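You operate a simulated robot arm through the tools that you are given. There is no shell and no other tool. Be economical: measure what you need, move in short steps, check, and stop when the job is done.

Carry out the task below with a simulated robot arm. There is one attempt and no reset: what you move stays moved.

TASK
Put the vial from the window end of the white table on top of the grey battery. Then put one of the syrup tins from the white table on the gold band there.

It is judged by the outcome, as a careful person would: the job done as asked, and still so three seconds after it is handed in. It fails if anything else is knocked over, pushed out of place, dropped, spilled or broken.

THE ROBOT
A 6-joint arm with a two-finger parallel gripper, fixed in place. Base frame: the origin is at the foot of the arm, x ahead of it, y to its left, z up; the work surface is at about z = 0. Lengths are in cm, angles in degrees, forces in N, time in s.
With the tool pointing down near the work surface it reaches from about 14 to 58 cm from the base axis. Its first joint turns from -66.0 to 66.0 degrees. Payload 2.1 kg.
Tool frame: the origin (TCP) lies between the finger pads and is the grasp point; the fingertips stand 3 cm ahead of it; z points along the fingers, y is the line along which they close. The gripper opens to 9.4 cm. The fingers are 2.8 cm wide and 1 cm thick; the gripper's body (5 by 9.6 cm) begins 5.5 cm behind the TCP.
Orientation is that of the tool frame in the base frame, as [roll, pitch, yaw] about the fixed x, y, z axes, in that order (R = Rz(yaw) Ry(pitch) Rx(roll)). With the fingers straight down and closing along the base's y, the tool's x points along the base's -x, its y along +y and its z along -z.

THE INTERFACE
- The arm moves only by the tool apply_moves. Its argument "increments" is one flat list of numbers, 7 for each row, row after row: the turn, a rotation vector about the base's x, y, z in degrees, then the shift along the base's x, y, z in cm, then the closure, from 0 (fully open) to 1 (shut). In form: [wx, wy, wz, tx, ty, tz, fingers, wx, wy, wz, tx, ty, tz, fingers, ...]. A call has 1 to 8 rows; each row shifts and turns the commanded pose from where the row before left it. A row lasts 0.2 s, in which the tool goes at most 5 cm and 8.6 degrees; a call with a longer step from one row to the next is refused whole, and so is a gripper value outside its range. A pose out of reach is approached as far as the arm can. The call stops where the force on the tool passes 40 N (or 10 N more than at its start, if that is more) or the arm is blocked; 0.2 s more then pass. The fingers move at their own pace (about 7.2 cm/s each) and stop on an object; they squeeze with about 44 N. The grip force told is the motor's: it shows also when the fingers shut on nothing. Time passes only in rows, and 0.2 s behind the last, so rows that do not move let the fingers close. It gives the time, the measured TCP pose, the force on the tool (base axes), the opening and the grip force at its end, in the units of the frame above (readings bear some noise), and new pictures: "pictures" is both (left out), scene, wrist or none.
- Cameras (640 x 400 px; columns grow to the right, rows downward): "scene" is fixed at [6.77, -38.47, 48.16]; the picture's right is [0.64, -0.77, 0.00], its down [-0.46, -0.39, -0.80] and it looks along [0.61, 0.51, -0.60] (base axes); focal length 223 px, centre (320, 200). "wrist" rides on the gripper at [-3.7, 0, -5.8] in the tool frame; the picture's right is [0.00, -1.00, 0.00], its down [0.97, 0.00, -0.24] and it looks along [0.24, 0.00, 0.97] (tool axes); focal length 218 px, centre (320, 200).
- measure_at(camera, pixels): for up to 12 pixels [column, row] of the newest picture of that camera ("zoom" is the newest enlarged one), the place [x, y, z] in the base frame of the surface seen there, good to about 0.3 cm. No time passes.
- zoom(camera, box): a new picture of the part [left, top, right, bottom] of that camera's present view, enlarged. No time passes.
- job_done(): hands the job in; it is judged then, once.

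Work in short steps. Measure before you move; look again where a grasp or a placing could have gone wrong, and mend it. You have 80 turns and 120 pictures in all, the two below and enlarged ones among them. Open the gripper and draw the arm clear of the work before you hand the job in, unless the task says otherwise; then end with one line.

The tools are called after ">>>" as name(argument=value, ...) on one line, values as JSON. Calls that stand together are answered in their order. apply_moves: Moves the arm, as the interface text tells. Its arguments: {"type":"object","properties":{"increments":{"type":"array"},"pictures":{"type":"string","enum":["both","scene","wrist","none"]}},"required":["increments"]} The other tools are called the same way: measure_at (camera, pixels) gives the place of the surface under pixels of a picture; zoom (camera, box) takes an enlarged picture of a part of a camera's view; job_done () hands the job in.

At the start:

```text
time_s: 0.0
eef_pos: [26.08, 5.71, 34.81]
orientation: [-179.9, 0.0, -180.0]
contact_force: [-0.4, -0.5, -0.4]
grip_width: 9.38
grip_force: 0.1
```

scene: 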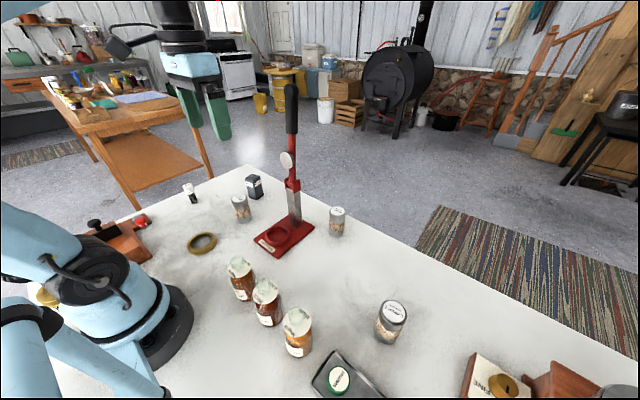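
wrist: 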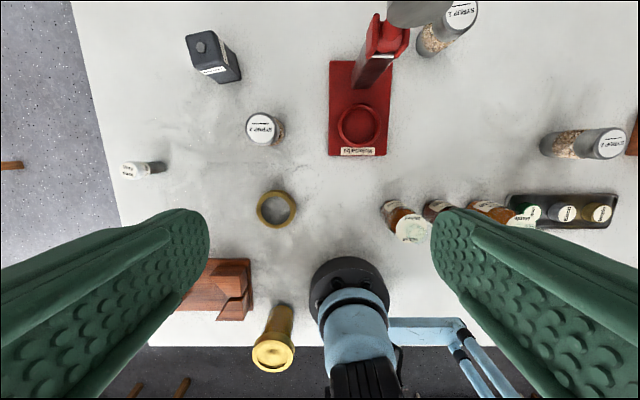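

I'll look closer at the labelled objects on the table.

>>> zoom(camera="scene", box=[160, 160, 360, 285])

>>> zoom(camera="wrist", box=[100, 10, 320, 240])

>>> zoom(camera="wrist", box=[360, 0, 640, 250])

>>> zoom(camera="scene", box=[300, 280, 640, 400])

```text
3.20 times, centred on (260, 222) of scene
```

zoom: 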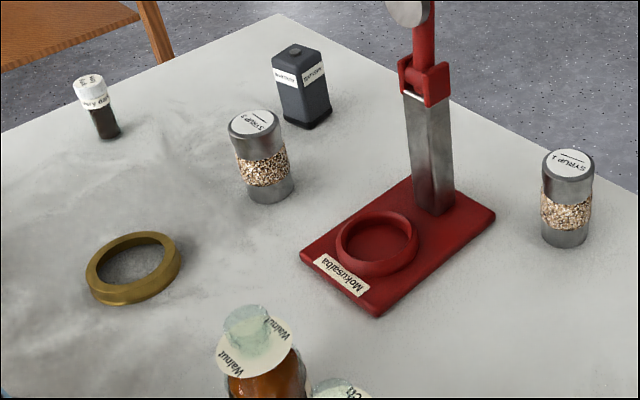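

```text
1.74 times, centred on (210, 125) of wrist
```

zoom: 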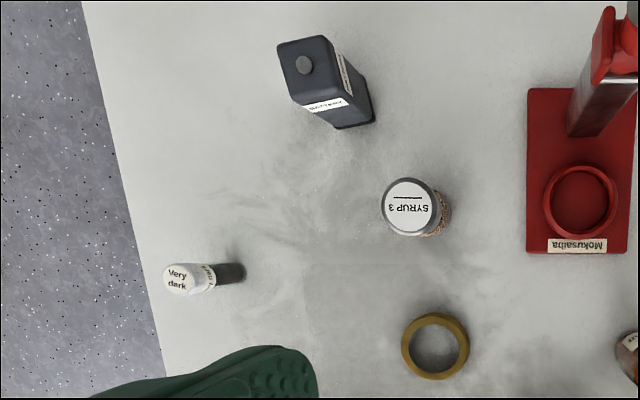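

```text
1.60 times, centred on (500, 125) of wrist
```

zoom: 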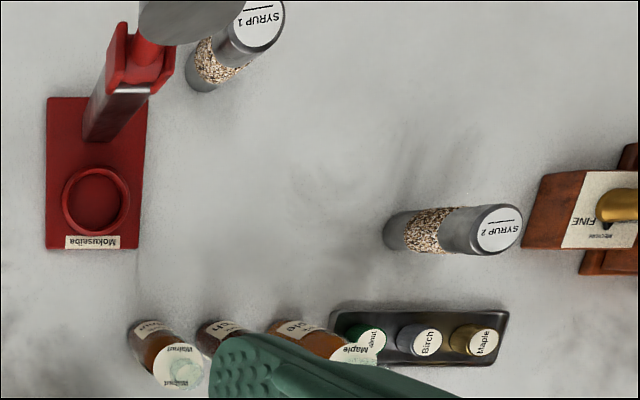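

```text
1.88 times, centred on (470, 340) of scene
```

zoom: 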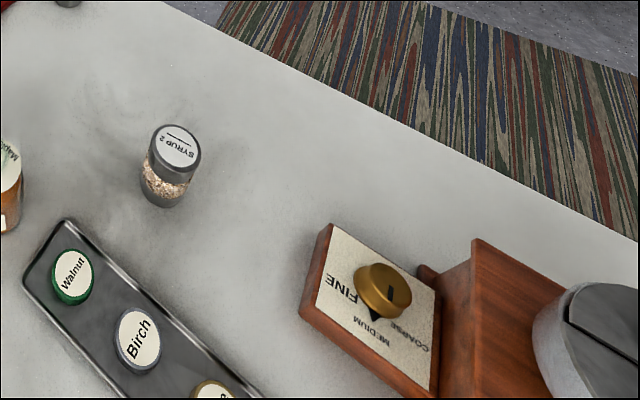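

>>> zoom(camera="scene", box=[235, 165, 275, 205])

>>> zoom(camera="wrist", box=[180, 25, 250, 90])

>>> zoom(camera="scene", box=[0, 0, 320, 200])

>>> zoom(camera="scene", box=[20, 190, 220, 315])

```text
10.00 times, centred on (255, 185) of scene
```

zoom: 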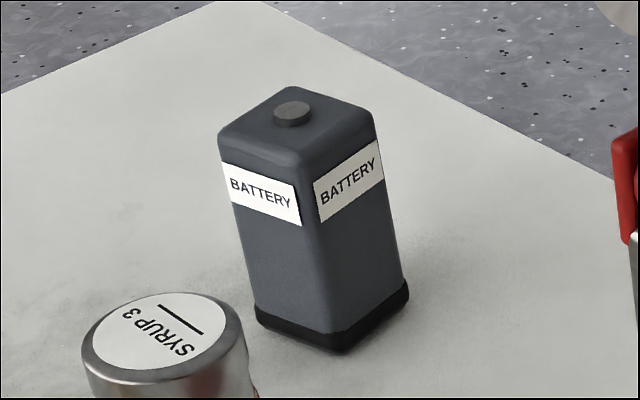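

```text
6.15 times, centred on (215, 58) of wrist
```

zoom: 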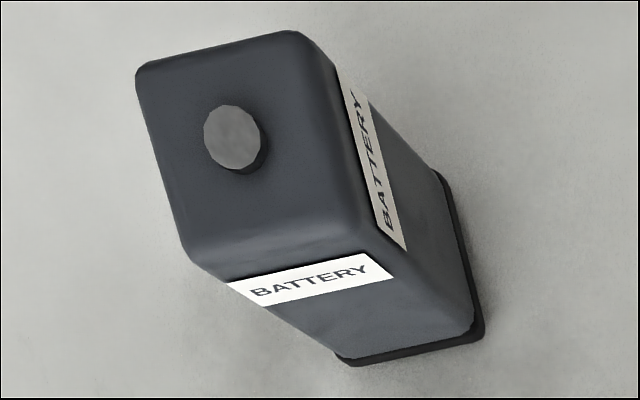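

```text
2.00 times, centred on (160, 100) of scene
```

zoom: 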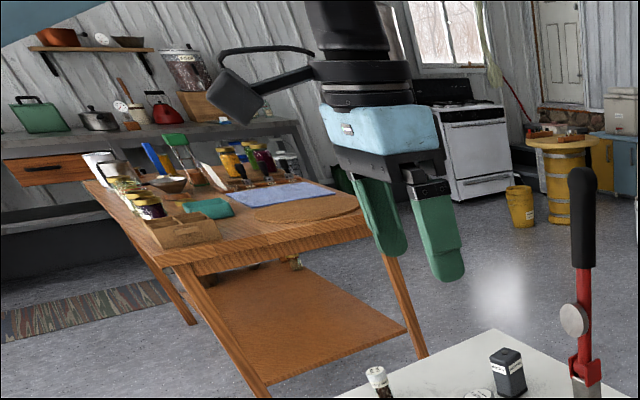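

```text
3.20 times, centred on (120, 252) of scene
```

zoom: 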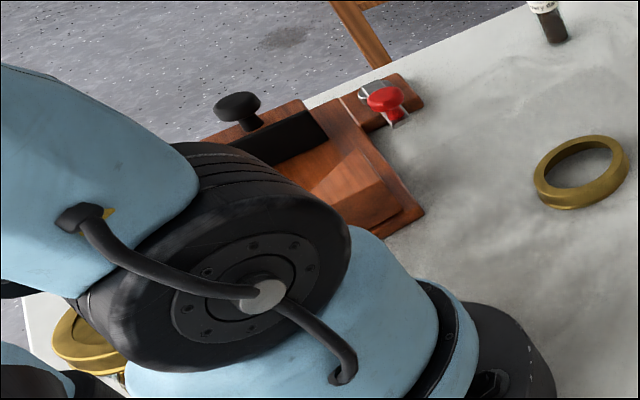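

Measure vial, battery, ring and tins.

>>> measure_at(camera="wrist", pixels=[[128, 170], [160, 168], [122, 170], [260, 125], [198, 48], [192, 62], [276, 192], [276, 226], [260, 209], [293, 209], [276, 209], [215, 36]])

>>> zoom(camera="scene", box=[235, 165, 275, 205])

>>> measure_at(camera="zoom", pixels=[[290, 92], [291, 104], [222, 128], [302, 158], [370, 112], [290, 135], [255, 110], [340, 110], [262, 320], [328, 348], [408, 300], [165, 325]])

>>> zoom(camera="scene", box=[170, 175, 210, 215])

```text
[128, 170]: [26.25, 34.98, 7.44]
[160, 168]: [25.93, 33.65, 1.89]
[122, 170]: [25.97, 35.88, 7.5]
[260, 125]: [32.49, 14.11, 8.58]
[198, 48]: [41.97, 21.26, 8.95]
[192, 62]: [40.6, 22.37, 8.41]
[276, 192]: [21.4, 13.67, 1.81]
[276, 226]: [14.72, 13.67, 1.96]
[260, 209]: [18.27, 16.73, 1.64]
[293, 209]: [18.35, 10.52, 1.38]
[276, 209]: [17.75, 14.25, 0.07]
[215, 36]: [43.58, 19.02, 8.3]
```

```text
10.00 times, centred on (255, 185) of scene
```

zoom: 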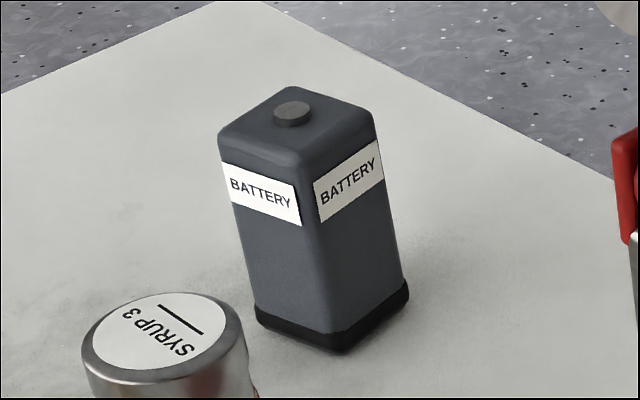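

```text
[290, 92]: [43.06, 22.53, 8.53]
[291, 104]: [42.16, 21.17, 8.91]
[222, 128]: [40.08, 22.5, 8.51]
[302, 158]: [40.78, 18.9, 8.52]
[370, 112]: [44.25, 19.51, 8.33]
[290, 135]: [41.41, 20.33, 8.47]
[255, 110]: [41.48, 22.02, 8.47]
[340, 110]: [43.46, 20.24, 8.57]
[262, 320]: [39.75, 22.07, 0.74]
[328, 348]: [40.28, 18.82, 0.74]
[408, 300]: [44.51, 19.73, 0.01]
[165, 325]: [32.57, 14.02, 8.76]
```

```text
10.00 times, centred on (190, 195) of scene
```

zoom: 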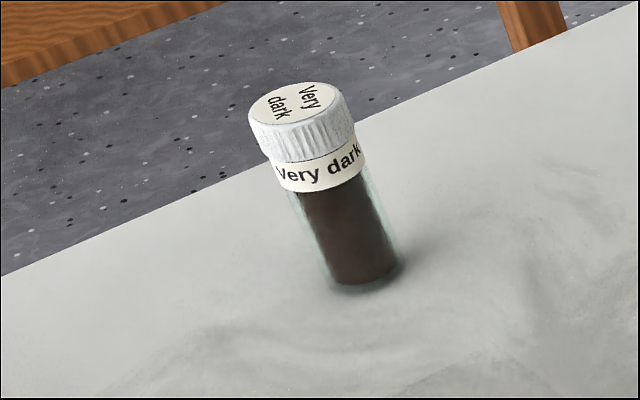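

>>> measure_at(camera="zoom", pixels=[[286, 103], [250, 108], [345, 97], [300, 85], [275, 122], [320, 175], [365, 285], [365, 250], [330, 270], [395, 255], [297, 150], [350, 292]])

>>> zoom(camera="wrist", box=[240, 175, 310, 240])

>>> measure_at(camera="wrist", pixels=[[246, 128], [274, 128], [260, 113], [260, 143], [452, 15], [598, 145], [415, 50], [570, 150], [385, 15], [245, 290], [280, 350]])

```text
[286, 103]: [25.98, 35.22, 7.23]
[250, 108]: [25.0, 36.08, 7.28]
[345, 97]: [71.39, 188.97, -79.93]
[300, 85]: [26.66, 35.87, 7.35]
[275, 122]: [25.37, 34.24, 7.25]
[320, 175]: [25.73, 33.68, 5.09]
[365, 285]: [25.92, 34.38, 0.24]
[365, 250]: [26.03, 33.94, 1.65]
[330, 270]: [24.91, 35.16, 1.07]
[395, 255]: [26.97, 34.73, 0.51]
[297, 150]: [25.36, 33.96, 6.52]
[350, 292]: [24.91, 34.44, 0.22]
```

```text
6.15 times, centred on (275, 208) of wrist
```

zoom: 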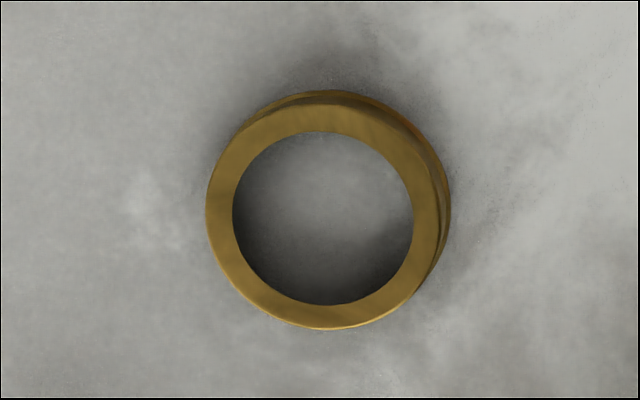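

```text
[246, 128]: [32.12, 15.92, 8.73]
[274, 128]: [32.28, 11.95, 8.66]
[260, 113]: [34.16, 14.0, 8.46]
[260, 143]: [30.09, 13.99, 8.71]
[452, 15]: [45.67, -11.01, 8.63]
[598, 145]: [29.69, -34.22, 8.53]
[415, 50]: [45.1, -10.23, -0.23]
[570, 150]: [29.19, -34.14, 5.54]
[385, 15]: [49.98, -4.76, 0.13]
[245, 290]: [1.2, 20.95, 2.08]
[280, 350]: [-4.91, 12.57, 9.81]
```

Vial is at about (25.9, 35.1), top z≈7.3; battery top z≈8.5 with a small terminal to 8.9. The ring's hole (~5.2 cm) is bigger than a tin (~4.2 cm), so the tin will have to stand on the rim. First I move above the vial.

>>> apply_moves(increments=[0, 0, 0, 0, 3.66, -1.8, 0, 0, 0, 0, 0, 3.66, -1.8, 0, 0, 0, 0, 0, 3.66, -1.8, 0, 0, 0, 0, 0, 3.66, -1.8, 0, 0, 0, 0, 0, 3.66, -1.8, 0, 0, 0, 0, 0, 3.66, -1.8, 0, 0, 0, 0, 0, 3.66, -1.8, 0, 0, 0, 0, 0, 3.66, -1.8, 0], pictures="both")

```text
time_s: 1.8
eef_pos: [26.01, 35.13, 20.58]
orientation: [179.9, 0.0, -180.0]
contact_force: [-0.9, 1.4, 0.6]
grip_width: 9.44
grip_force: 0.1
```

scene: 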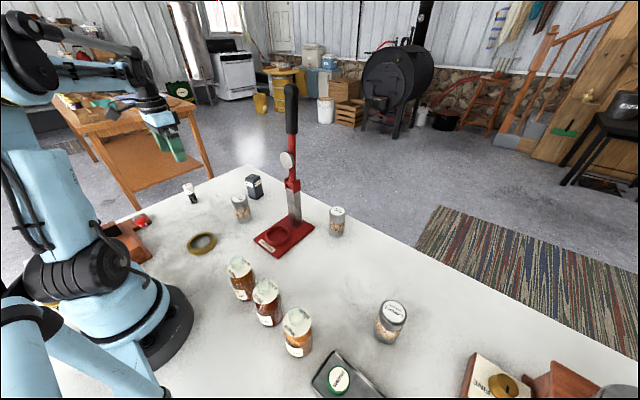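
wrist: 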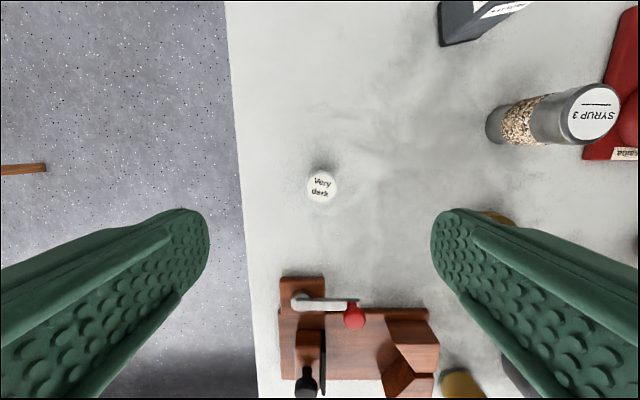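

>>> measure_at(camera="wrist", pixels=[[322, 186], [309, 186], [335, 186], [322, 174], [322, 199], [354, 316]])

>>> zoom(camera="wrist", box=[290, 155, 350, 215])

```text
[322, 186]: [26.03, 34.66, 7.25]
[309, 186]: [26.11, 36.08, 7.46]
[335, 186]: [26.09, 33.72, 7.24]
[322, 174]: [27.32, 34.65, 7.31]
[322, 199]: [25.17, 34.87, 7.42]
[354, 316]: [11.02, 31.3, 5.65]
```

```text
6.67 times, centred on (320, 185) of wrist
```

zoom: 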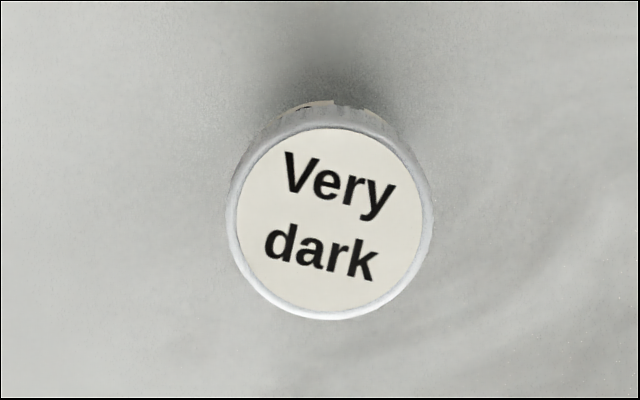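

Cap centre works out at (26.1, 35.0). Descend to z≈4.5, then close.

>>> apply_moves(increments=[0, 0, 0, 0.1, -0.13, -4, 0, 0, 0, 0, 0, 0, -4, 0, 0, 0, 0, 0, 0, -4, 0, 0, 0, 0, 0, 0, -3, 0, 0, 0, 0, 0, 0, -1.1, 0], pictures="wrist")

```text
time_s: 3.0
eef_pos: [25.82, 35.0, 4.35]
orientation: [-179.9, 0.1, 179.9]
contact_force: [0.6, -0.5, 0.6]
grip_width: 9.4
grip_force: 0.0
```

wrist: 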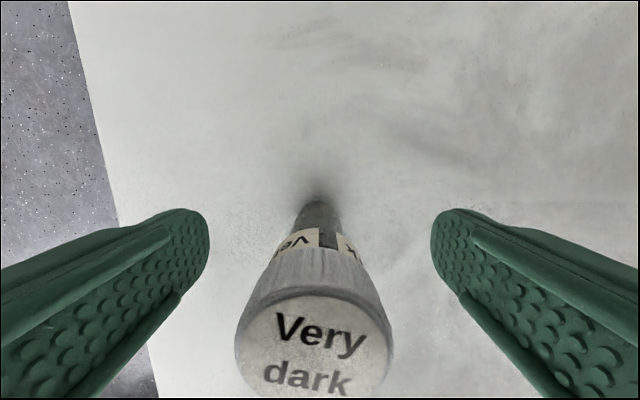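

>>> apply_moves(increments=[0, 0, 0, 0.2, 0.1, 0, 0.5, 0, 0, 0, 0, 0, 0, 0.7, 0, 0, 0, 0, 0, 0, 1, 0, 0, 0, 0, 0, 0, 1], pictures="wrist")

```text
time_s: 4.0
eef_pos: [26.05, 35.08, 4.37]
orientation: [-180.0, 0.1, -180.0]
contact_force: [0.6, 0.9, -0.3]
grip_width: 2.67
grip_force: 44.0
```

wrist: 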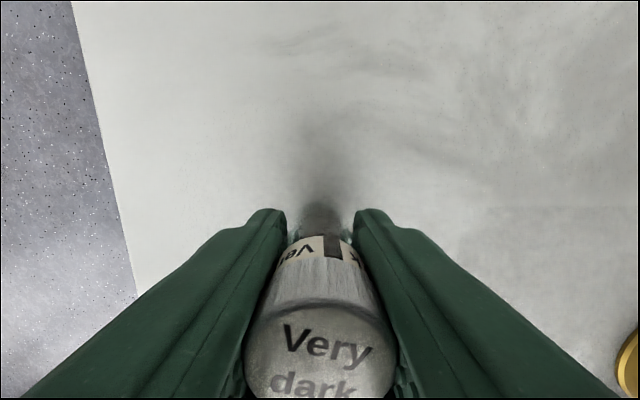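

Gripped at the cap (2.67 cm). Lift clear.

>>> apply_moves(increments=[0, 0, 0, 0, 0, 2, 1, 0, 0, 0, 0, 0, 4, 1, 0, 0, 0, 0, 0, 4, 1, 0, 0, 0, 0, 0, 4, 1, 0, 0, 0, 4, -2, 0, 1, 0, 0, 0, 3, -3.5, 0, 1, 0, 0, 0, 3, -3.5, 0, 1], pictures="both")

```text
time_s: 5.6
eef_pos: [36.17, 25.89, 18.56]
orientation: [-180.0, 0.1, -180.0]
contact_force: [-0.6, -0.2, -1.1]
grip_width: 2.7
grip_force: 44.1
```

scene: 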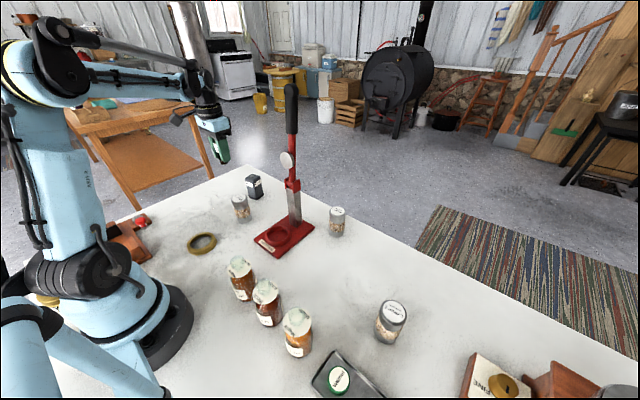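
wrist: 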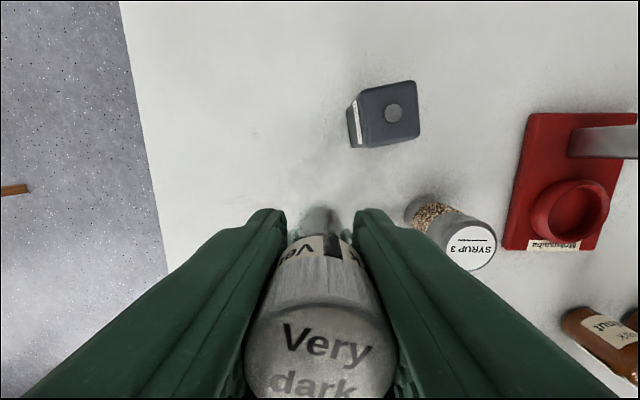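

>>> zoom(camera="wrist", box=[340, 70, 440, 160])

>>> measure_at(camera="wrist", pixels=[[393, 113], [417, 82], [358, 95], [362, 147], [419, 135], [380, 100], [320, 322], [320, 355], [320, 215], [320, 223]])

>>> zoom(camera="wrist", box=[240, 190, 400, 400])

>>> zoom(camera="scene", box=[180, 100, 280, 200])

```text
4.44 times, centred on (390, 115) of wrist
```

zoom: 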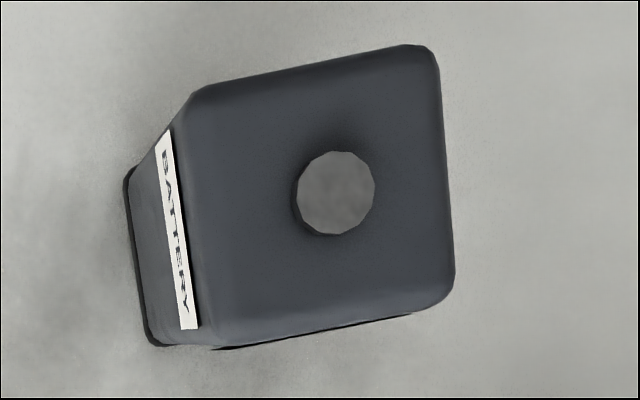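

```text
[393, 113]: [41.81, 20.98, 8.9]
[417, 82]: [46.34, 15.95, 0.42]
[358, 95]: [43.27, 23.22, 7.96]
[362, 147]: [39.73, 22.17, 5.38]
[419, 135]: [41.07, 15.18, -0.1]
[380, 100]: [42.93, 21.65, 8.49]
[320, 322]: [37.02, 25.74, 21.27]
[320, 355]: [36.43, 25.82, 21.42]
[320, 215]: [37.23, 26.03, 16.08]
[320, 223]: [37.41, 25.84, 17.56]
```

```text
1.90 times, centred on (320, 295) of wrist
```

zoom: 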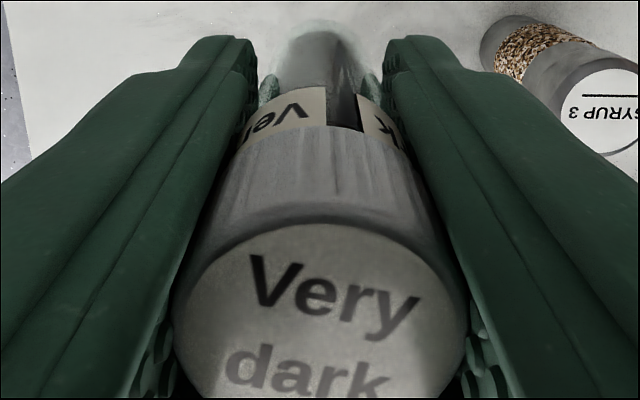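

```text
4.00 times, centred on (230, 150) of scene
```

zoom: 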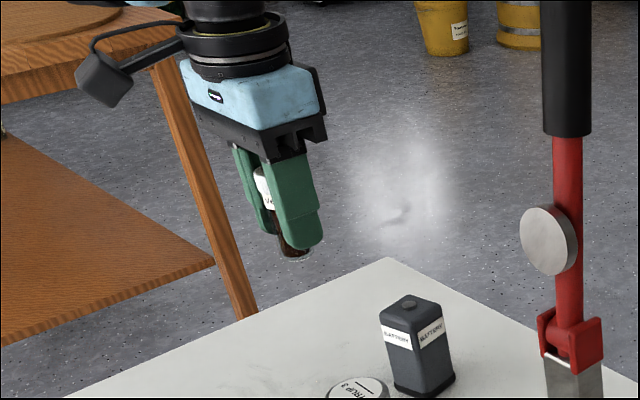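

Vial hangs centred on the TCP; terminal centre computed at (41.95, 21.0), top z≈8.9. Move over it and down to ~1 cm gap.

>>> apply_moves(increments=[0, 0, 0, 2.9, -2.4, 0, 1, 0, 0, 0, 2.88, -2.49, 0, 1, 0, 0, 0, 0, 0, -2.5, 1, 0, 0, 0, 0, 0, -1.5, 1, 0, 0, 0, 0, 0, 0, 1], pictures="both")

>>> zoom(camera="scene", box=[220, 130, 290, 200])

```text
time_s: 6.8
eef_pos: [42.03, 20.99, 14.61]
orientation: [180.0, 0.1, 180.0]
contact_force: [0.2, 0.0, 0.5]
grip_width: 2.64
grip_force: 44.6
```

scene: 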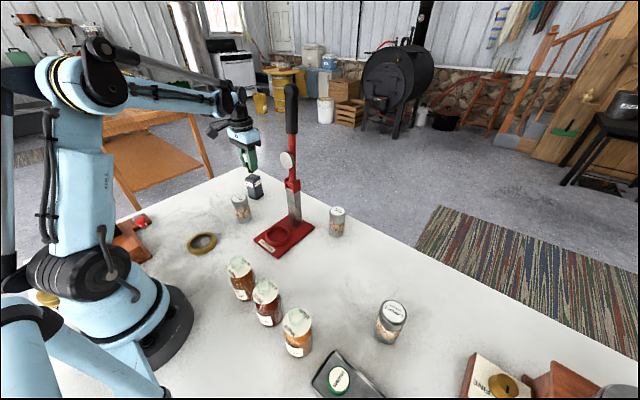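
wrist: 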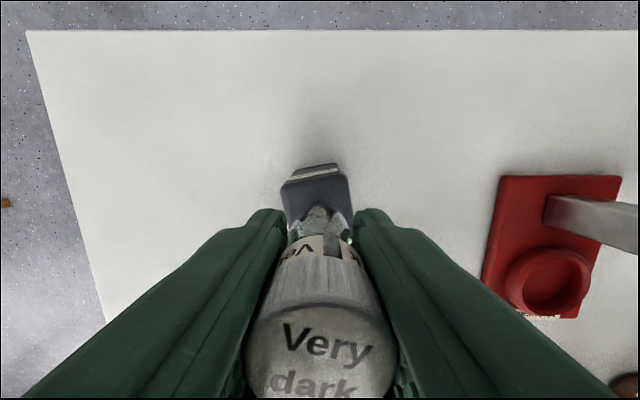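

```text
5.71 times, centred on (255, 165) of scene
```

zoom: 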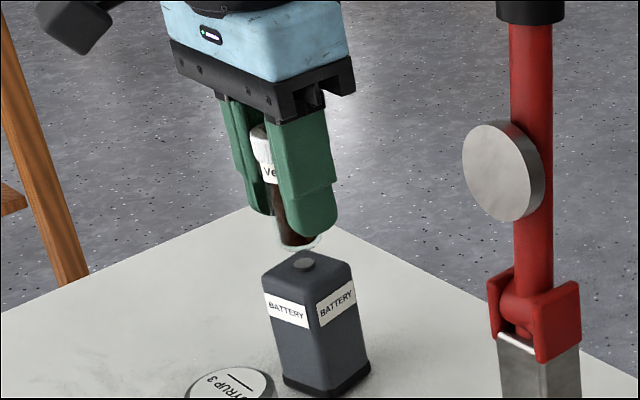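

Aligned over the terminal, gap ≈1.3 cm. Lower in small steps.

>>> apply_moves(increments=[0, 0, 0, -0.05, 0, -0.7, 1, 0, 0, 0, 0, 0, -0.35, 1, 0, 0, 0, 0, 0, 0, 1], pictures="wrist")

>>> zoom(camera="scene", box=[230, 145, 280, 195])

```text
time_s: 7.6
eef_pos: [41.99, 20.96, 13.43]
orientation: [179.9, 0.1, 179.9]
contact_force: [-0.5, -0.4, -0.8]
grip_width: 2.66
grip_force: 43.7
```

wrist: 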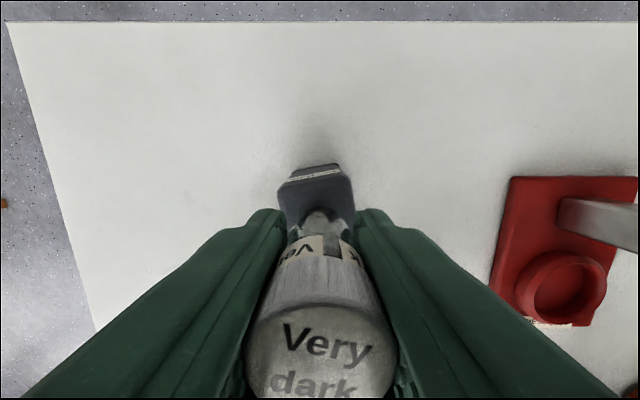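

```text
8.00 times, centred on (255, 170) of scene
```

zoom: 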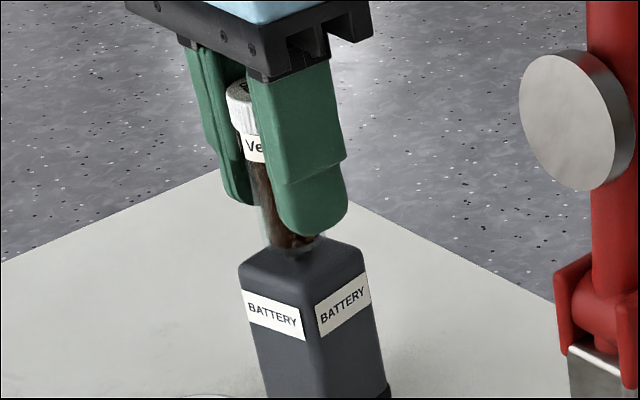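

>>> apply_moves(increments=[0, 0, 0, 0, 0, -0.1, 1, 0, 0, 0, 0, 0, 0, 1], pictures="none")

>>> apply_moves(increments=[0, 0, 0, 0, 0, -0.08, 1, 0, 0, 0, 0, 0, 0, 1], pictures="none")

```text
time_s: 8.2
eef_pos: [42.0, 20.94, 13.46]
orientation: [179.9, 0.1, 180.0]
contact_force: [0.3, -0.3, -0.4]
grip_width: 2.65
grip_force: 44.0
```

```text
time_s: 8.8
eef_pos: [42.04, 21.0, 13.17]
orientation: [180.0, 0.1, 180.0]
contact_force: [0.3, -0.2, -1.1]
grip_width: 2.66
grip_force: 44.2
```

>>> apply_moves(increments=[0, 0, 0, 0, 0, -0.08, 1, 0, 0, 0, 0, 0, 0, 1], pictures="none")

>>> zoom(camera="scene", box=[240, 160, 275, 195])

```text
time_s: 9.4
eef_pos: [42.07, 20.99, 13.17]
orientation: [180.0, 0.2, 180.0]
contact_force: [0.1, 0.7, -0.4]
grip_width: 2.68
grip_force: 43.9
```

```text
11.43 times, centred on (258, 178) of scene
```

zoom: 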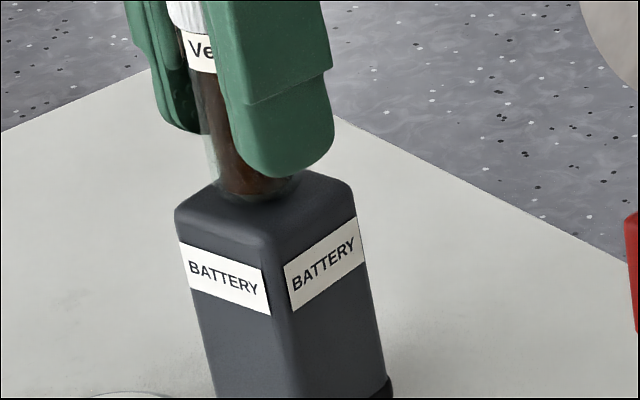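

>>> apply_moves(increments=[0, 0, 0, -0.04, 0, -0.1, 1, 0, 0, 0, 0, 0, 0, 1], pictures="none")

>>> apply_moves(increments=[0, 0, 0, -0.03, 0, -0.1, 1, 0, 0, 0, 0, 0, 0, 1], pictures="none")

```text
time_s: 10.0
eef_pos: [42.0, 20.92, 13.01]
orientation: [180.0, 0.1, 180.0]
contact_force: [-1.0, -0.4, -0.1]
grip_width: 2.67
grip_force: 44.3
```

```text
time_s: 10.6
eef_pos: [41.92, 20.93, 12.92]
orientation: [-180.0, 0.2, -180.0]
contact_force: [0.8, -1.6, 12.1]
grip_width: 2.64
grip_force: 44.2
```

Contact (12 N). Ease off slightly and open the fingers slowly.

>>> apply_moves(increments=[0, 0, 0, 0, 0, 0.05, 1, 0, 0, 0, 0, 0, 0, 0.7, 0, 0, 0, 0, 0, 0, 0.65, 0, 0, 0, 0, 0, 0, 0.6], pictures="wrist")

>>> zoom(camera="scene", box=[235, 145, 280, 190])

```text
time_s: 11.6
eef_pos: [41.97, 21.01, 12.92]
orientation: [-179.9, 0.1, -180.0]
contact_force: [0.3, -0.4, 0.2]
grip_width: 3.73
grip_force: 0.1
```

wrist: 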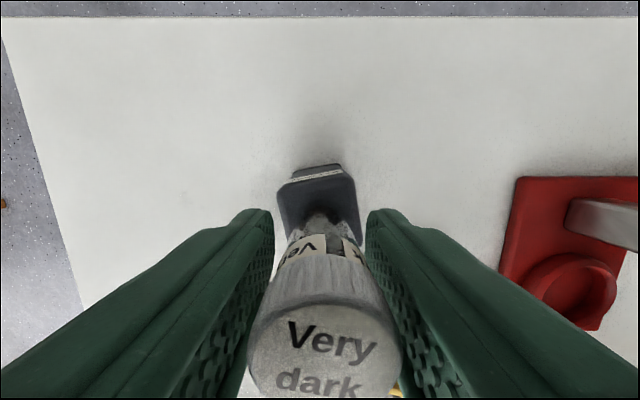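

```text
8.89 times, centred on (258, 168) of scene
```

zoom: 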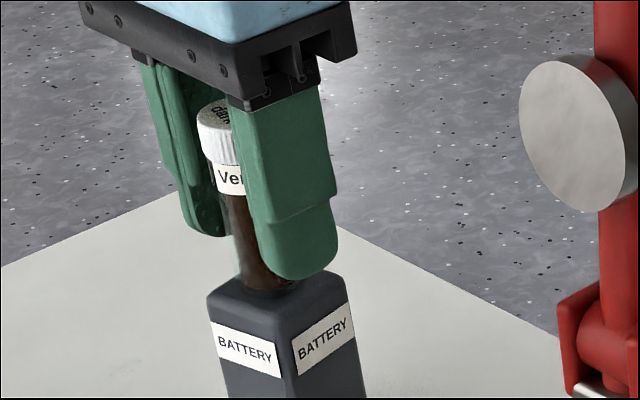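

Vial stands on its own. Open further and rise straight up.

>>> apply_moves(increments=[0, 0, 0, 0, 0, 0, 0.4, 0, 0, 0, 0, 0, 0, 0.3, 0, 0, 0, 0, 0, 2, 0.3, 0, 0, 0, 0, 0, 4, 0.3, 0, 0, 0, 0, 0, 4, 0.3, 0, 0, 0, 0, 0, 3, 0.3, 0, 0, 0, -3, -1, 0, 0.3], pictures="both")

>>> zoom(camera="scene", box=[220, 140, 290, 210])

```text
time_s: 13.2
eef_pos: [38.89, 20.12, 26.05]
orientation: [180.0, 0.1, -179.9]
contact_force: [1.0, -0.5, 0.4]
grip_width: 6.59
grip_force: 0.1
```

scene: 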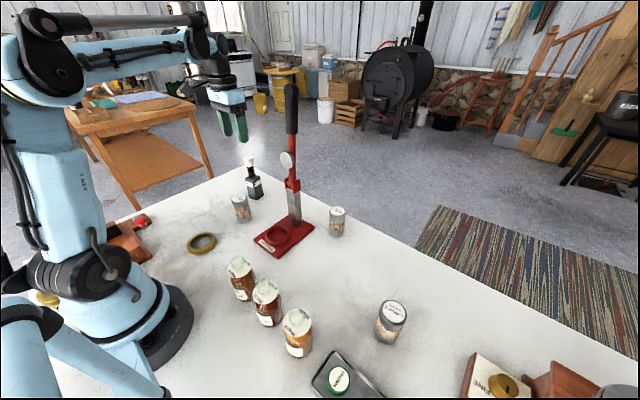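
wrist: 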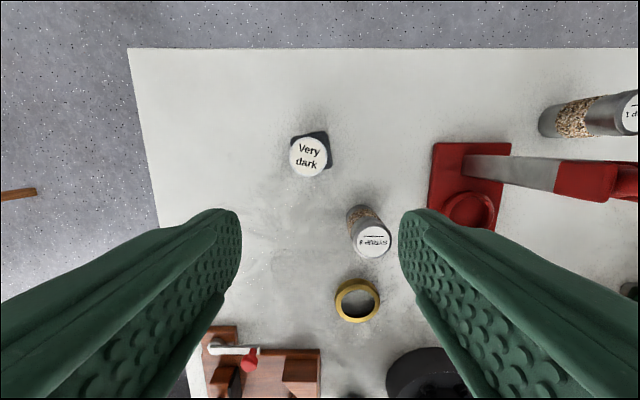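

```text
5.71 times, centred on (255, 175) of scene
```

zoom: 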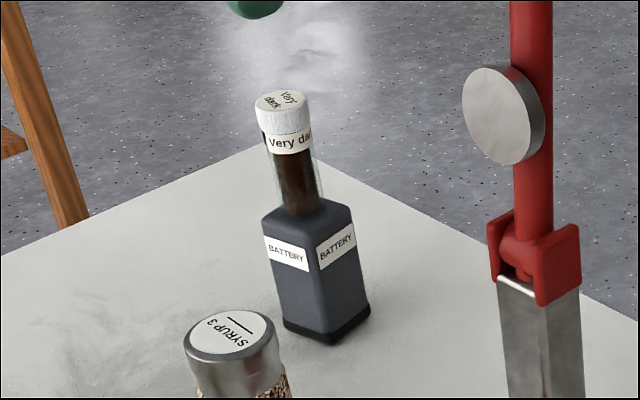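

Vial stands on the battery. Now Syrup 3: move above it (32.2, 14.0) and look.

>>> apply_moves(increments=[0, 0, 0, -3.4, -3.1, 0, 0.3, 0, 0, 0, -3.3, -3, 0, 0.3, 0, 0, 0, 0, 0, -3, 0.3, 0, 0, 0, 0, 0, -3, 0.3, 0, 0, 0, 0, 0, 0, 0.3], pictures="wrist")

>>> zoom(camera="wrist", box=[270, 130, 370, 330])

```text
time_s: 14.4
eef_pos: [32.14, 13.75, 19.83]
orientation: [180.0, 0.1, 179.9]
contact_force: [0.4, 0.1, 0.5]
grip_width: 6.58
grip_force: 0.0
```

wrist: 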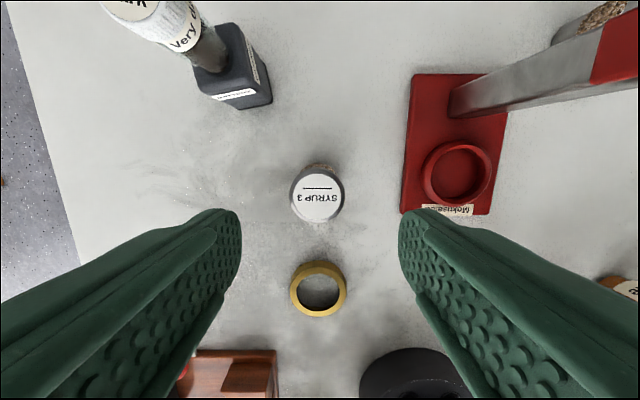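

```text
2.00 times, centred on (320, 230) of wrist
```

zoom: 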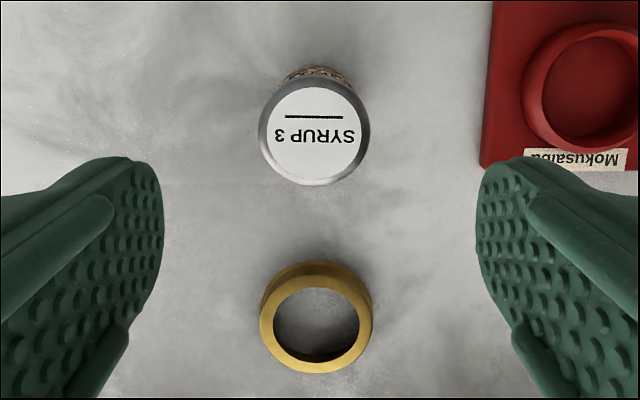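

Tin centre (32.0, 14.0), dia ≈4.4. Descend to z≈5.5 and look before closing.

>>> apply_moves(increments=[0, 0, 0, -0.1, 0.24, -4, 0.3, 0, 0, 0, 0, 0, -4, 0.3, 0, 0, 0, 0, 0, -3.5, 0.3, 0, 0, 0, 0, 0, -2.8, 0.3, 0, 0, 0, 0, 0, 0, 0.3], pictures="wrist")

```text
time_s: 15.6
eef_pos: [32.03, 14.1, 5.74]
orientation: [180.0, 0.1, -180.0]
contact_force: [-0.3, -0.3, -0.1]
grip_width: 6.58
grip_force: 0.1
```

wrist: 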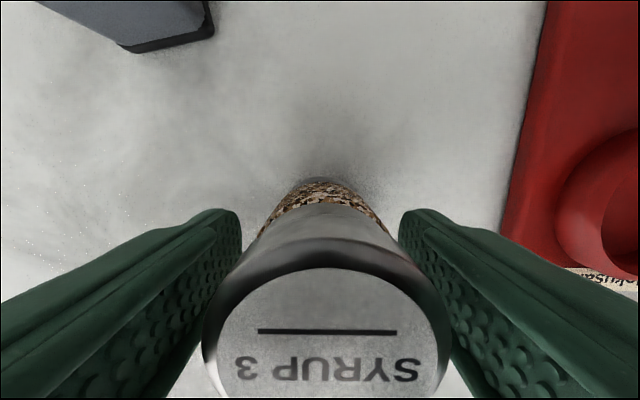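

>>> apply_moves(increments=[0, 0, 0, 0, -0.1, 0, 0.4, 0, 0, 0, 0, 0, 0, 0.6, 0, 0, 0, 0, 0, 0, 1, 0, 0, 0, 0, 0, 0, 1], pictures="none")

>>> apply_moves(increments=[0, 0, 0, 0, 0, 1.5, 1, 0, 0, 0, 0, 0, 3, 1, 0, 0, 0, 0, 0, 3, 1, 0, 0, 0, -2, 0, 0, 1, 0, 0, 0, 0, 0, 0, 1], pictures="both")

>>> zoom(camera="scene", box=[160, 130, 300, 270])

```text
time_s: 16.6
eef_pos: [32.1, 14.17, 5.67]
orientation: [180.0, 0.2, -179.9]
contact_force: [0.9, -0.1, 0.4]
grip_width: 4.55
grip_force: 43.8
```

```text
time_s: 17.8
eef_pos: [29.83, 14.15, 13.15]
orientation: [-180.0, 0.1, 180.0]
contact_force: [-0.5, -0.1, -2.1]
grip_width: 4.54
grip_force: 44.2
```

scene: 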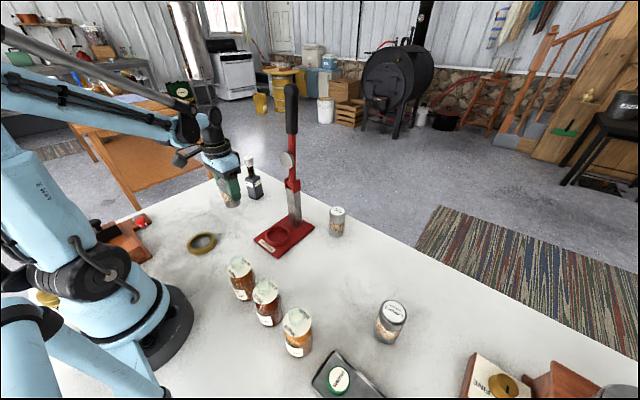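
wrist: 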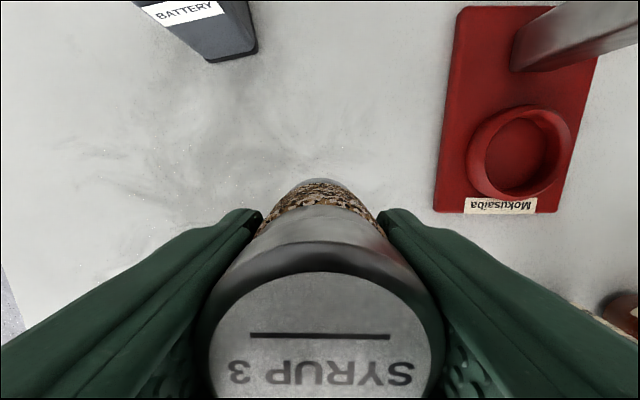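

```text
2.86 times, centred on (230, 200) of scene
```

zoom: 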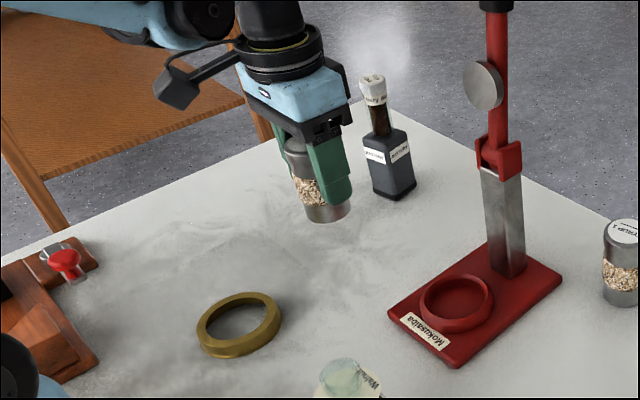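

Tin held (4.54 cm), centred on the TCP. Measure the ring from the scene view.

>>> zoom(camera="scene", box=[180, 225, 224, 260])

```text
11.43 times, centred on (202, 242) of scene
```

zoom: 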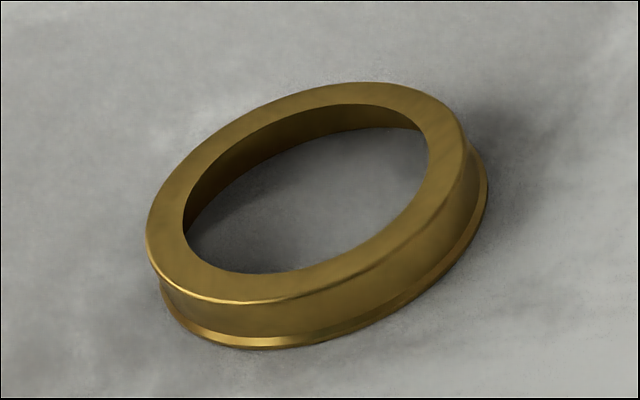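

>>> measure_at(camera="zoom", pixels=[[165, 225], [160, 260], [215, 285], [290, 285], [380, 245], [440, 170], [440, 120], [375, 95], [300, 105], [220, 150], [300, 200], [180, 190]])

```text
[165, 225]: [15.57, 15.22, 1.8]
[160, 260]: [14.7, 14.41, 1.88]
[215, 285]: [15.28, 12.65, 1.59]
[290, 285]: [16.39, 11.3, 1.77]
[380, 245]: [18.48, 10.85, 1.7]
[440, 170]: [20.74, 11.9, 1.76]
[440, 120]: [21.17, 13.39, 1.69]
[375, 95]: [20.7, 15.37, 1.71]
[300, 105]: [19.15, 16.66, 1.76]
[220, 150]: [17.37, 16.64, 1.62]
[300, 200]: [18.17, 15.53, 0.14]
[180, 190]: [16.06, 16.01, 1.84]
```

Ring centre (18.0, 13.8), top z≈1.73. I'll stand the tin centred 2.7 cm from the ring centre (20.7, 13.8), so its weight falls on the rim with support all round.

>>> apply_moves(increments=[0, 0, 0, -3, -0.1, 0, 1, 0, 0, 0, -3, -0.1, 0, 1, 0, 0, 0, -3.1, -0.15, 0, 1, 0, 0, 0, 0, 0, -2.5, 1, 0, 0, 0, 0, 0, -2, 1, 0, 0, 0, 0, 0, 0, 1], pictures="both")

>>> zoom(camera="scene", box=[170, 190, 250, 270])

```text
time_s: 19.2
eef_pos: [20.6, 13.9, 8.45]
orientation: [-180.0, 0.0, -179.9]
contact_force: [-0.7, -1.0, -2.7]
grip_width: 4.51
grip_force: 44.4
```

scene: 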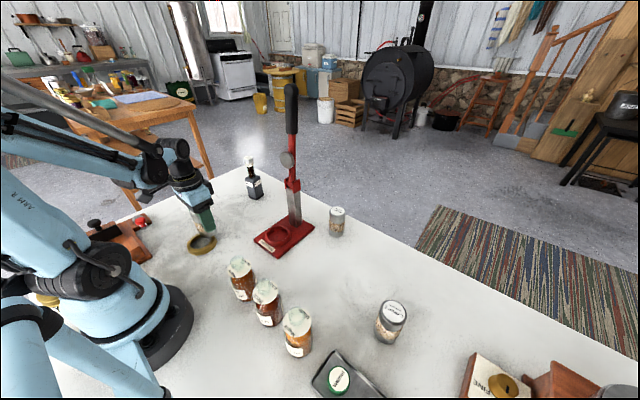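
wrist: 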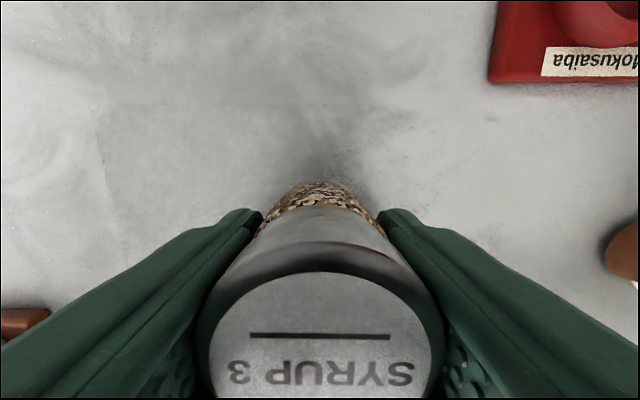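

```text
5.00 times, centred on (210, 230) of scene
```

zoom: 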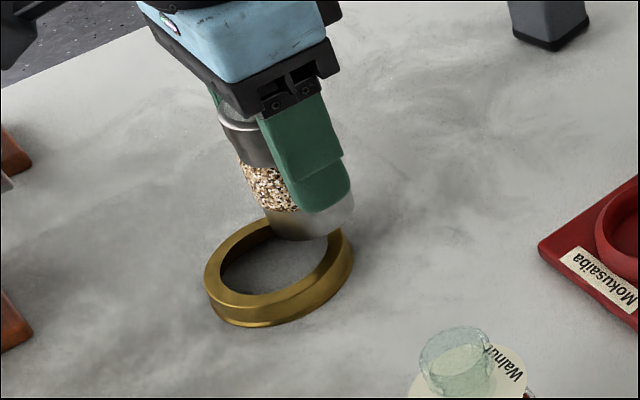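

Alignment looks right. Lower gently until contact.

>>> apply_moves(increments=[0, 0, 0, 0.05, 0, -0.5, 1, 0, 0, 0, 0, 0, -0.3, 1, 0, 0, 0, 0, 0, 0, 1], pictures="none")

>>> apply_moves(increments=[0, 0, 0, 0, 0, -0.1, 1, 0, 0, 0, 0, 0, 0, 1], pictures="none")

>>> apply_moves(increments=[0, 0, 0, 0, 0, -0.1, 1, 0, 0, 0, 0, 0, 0, 1], pictures="none")

```text
time_s: 20.0
eef_pos: [20.89, 13.86, 7.56]
orientation: [-180.0, 0.1, 179.9]
contact_force: [0.1, 1.1, -1.8]
grip_width: 4.56
grip_force: 43.5
```

```text
time_s: 20.6
eef_pos: [21.0, 13.85, 7.56]
orientation: [-179.9, 0.1, 180.0]
contact_force: [0.6, 0.3, -2.0]
grip_width: 4.52
grip_force: 44.3
```

```text
time_s: 21.2
eef_pos: [20.95, 13.87, 7.59]
orientation: [-180.0, 0.1, -180.0]
contact_force: [0.0, -0.4, -1.6]
grip_width: 4.52
grip_force: 44.0
```

x reads ~20.95; bring it back 0.2 and keep lowering.

>>> apply_moves(increments=[0, 0, 0, -0.22, 0, -0.1, 1, 0, 0, 0, 0, 0, 0, 1], pictures="none")

>>> apply_moves(increments=[0, 0, 0, 0, 0, -0.1, 1, 0, 0, 0, 0, 0, 0, 1], pictures="none")

>>> zoom(camera="scene", box=[180, 205, 230, 255])

```text
time_s: 21.8
eef_pos: [20.8, 13.78, 7.42]
orientation: [-180.0, 0.2, 180.0]
contact_force: [0.4, 0.7, -2.0]
grip_width: 4.49
grip_force: 43.4
```

```text
time_s: 22.4
eef_pos: [20.82, 13.69, 7.35]
orientation: [-180.0, 0.1, 180.0]
contact_force: [0.9, 0.5, -1.1]
grip_width: 4.5
grip_force: 43.9
```

```text
8.00 times, centred on (205, 230) of scene
```

zoom: 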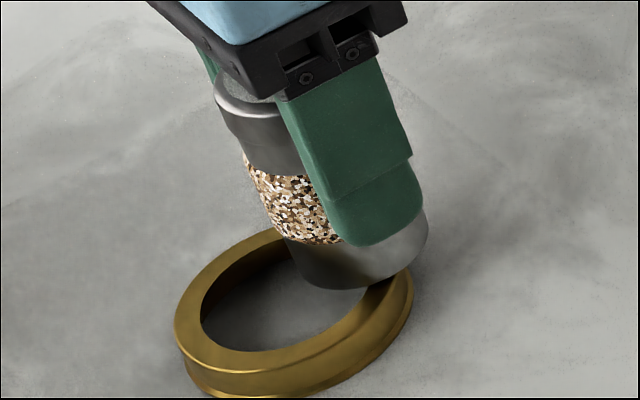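

>>> apply_moves(increments=[0, 0, 0, -0.1, 0.05, -0.08, 1, 0, 0, 0, 0, 0, 0, 1], pictures="none")

>>> apply_moves(increments=[0, 0, 0, 0, 0, -0.08, 1, 0, 0, 0, 0, 0, 0, 1], pictures="none")

```text
time_s: 23.0
eef_pos: [20.69, 13.87, 7.35]
orientation: [-180.0, 0.1, -179.9]
contact_force: [0.3, 1.0, -0.4]
grip_width: 4.53
grip_force: 44.2
```

```text
time_s: 23.6
eef_pos: [20.71, 13.84, 7.25]
orientation: [-180.0, 0.2, 180.0]
contact_force: [-0.4, 1.8, 10.6]
grip_width: 4.57
grip_force: 43.5
```

Contact (≈12 N change). Release slowly.

>>> apply_moves(increments=[0, 0, 0, 0, 0, 0.04, 1, 0, 0, 0, 0, 0, 0, 0.5, 0, 0, 0, 0, 0, 0, 0.45, 0, 0, 0, 0, 0, 0, 0.42], pictures="wrist")

>>> zoom(camera="scene", box=[180, 205, 230, 255])

```text
time_s: 24.6
eef_pos: [20.65, 13.8, 7.24]
orientation: [180.0, 0.2, 180.0]
contact_force: [0.2, -0.8, -0.6]
grip_width: 5.43
grip_force: 0.1
```

wrist: 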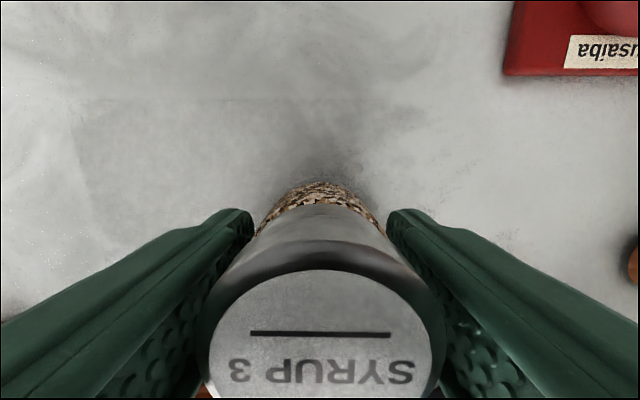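

```text
8.00 times, centred on (205, 230) of scene
```

zoom: 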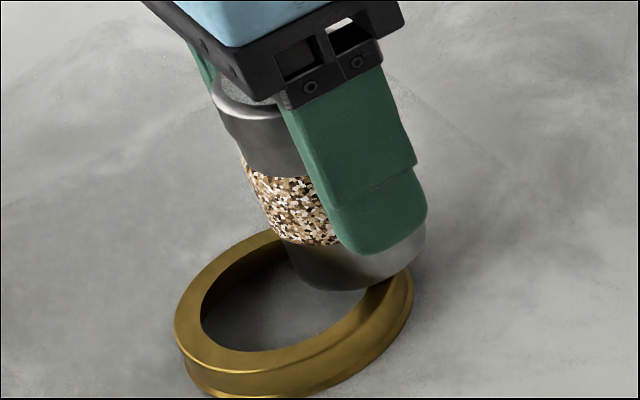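

Tin stands upright on the rim, unmoved. Open wider and rise straight up.

>>> apply_moves(increments=[0, 0, 0, 0, 0, 0, 0.3, 0, 0, 0, 0, 0, 0, 0.2, 0, 0, 0, 0, 0, 2, 0.2, 0, 0, 0, 0, 0, 4, 0.2, 0, 0, 0, 0, 0, 4, 0.2, 0, 0, 0, 0, 0, 4, 0.2, 0, 0, 0, 0, 0, 4, 0.2, 0, 0, 0, 0, 0, 0, 0.2], pictures="both")

>>> zoom(camera="scene", box=[160, 140, 290, 270])

```text
time_s: 26.4
eef_pos: [20.84, 13.89, 25.01]
orientation: [180.0, 0.1, -179.9]
contact_force: [0.9, 0.6, -1.0]
grip_width: 7.53
grip_force: 0.0
```

scene: 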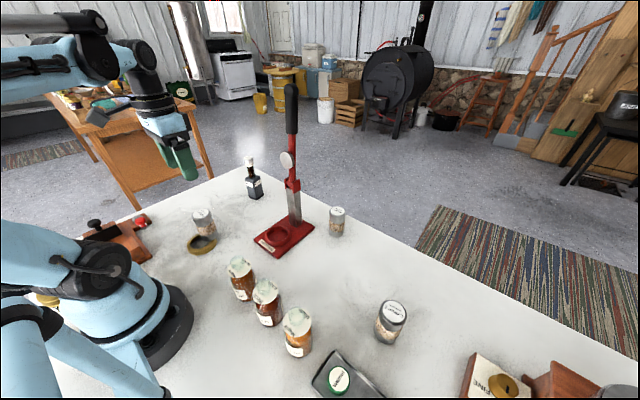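
wrist: 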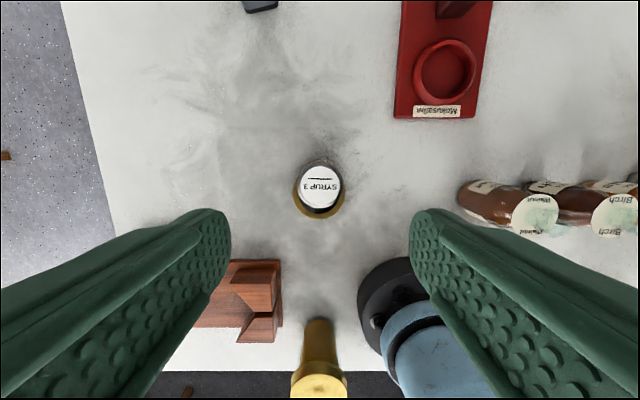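

```text
3.08 times, centred on (225, 205) of scene
```

zoom: 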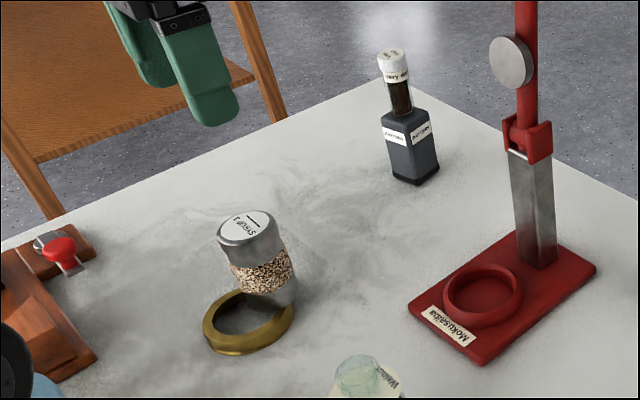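

Check the tin is level and resting on the rim.

>>> measure_at(camera="wrist", pixels=[[320, 170], [320, 186], [320, 203], [304, 186], [336, 186], [318, 212]])

>>> zoom(camera="scene", box=[180, 205, 230, 255])

```text
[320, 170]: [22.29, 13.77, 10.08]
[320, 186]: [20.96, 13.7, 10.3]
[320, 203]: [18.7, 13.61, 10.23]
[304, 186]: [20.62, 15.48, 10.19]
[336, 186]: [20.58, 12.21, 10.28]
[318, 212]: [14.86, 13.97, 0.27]
```

```text
8.00 times, centred on (205, 230) of scene
```

zoom: 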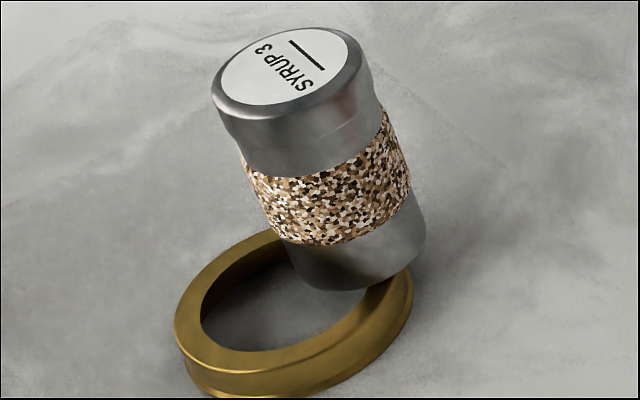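

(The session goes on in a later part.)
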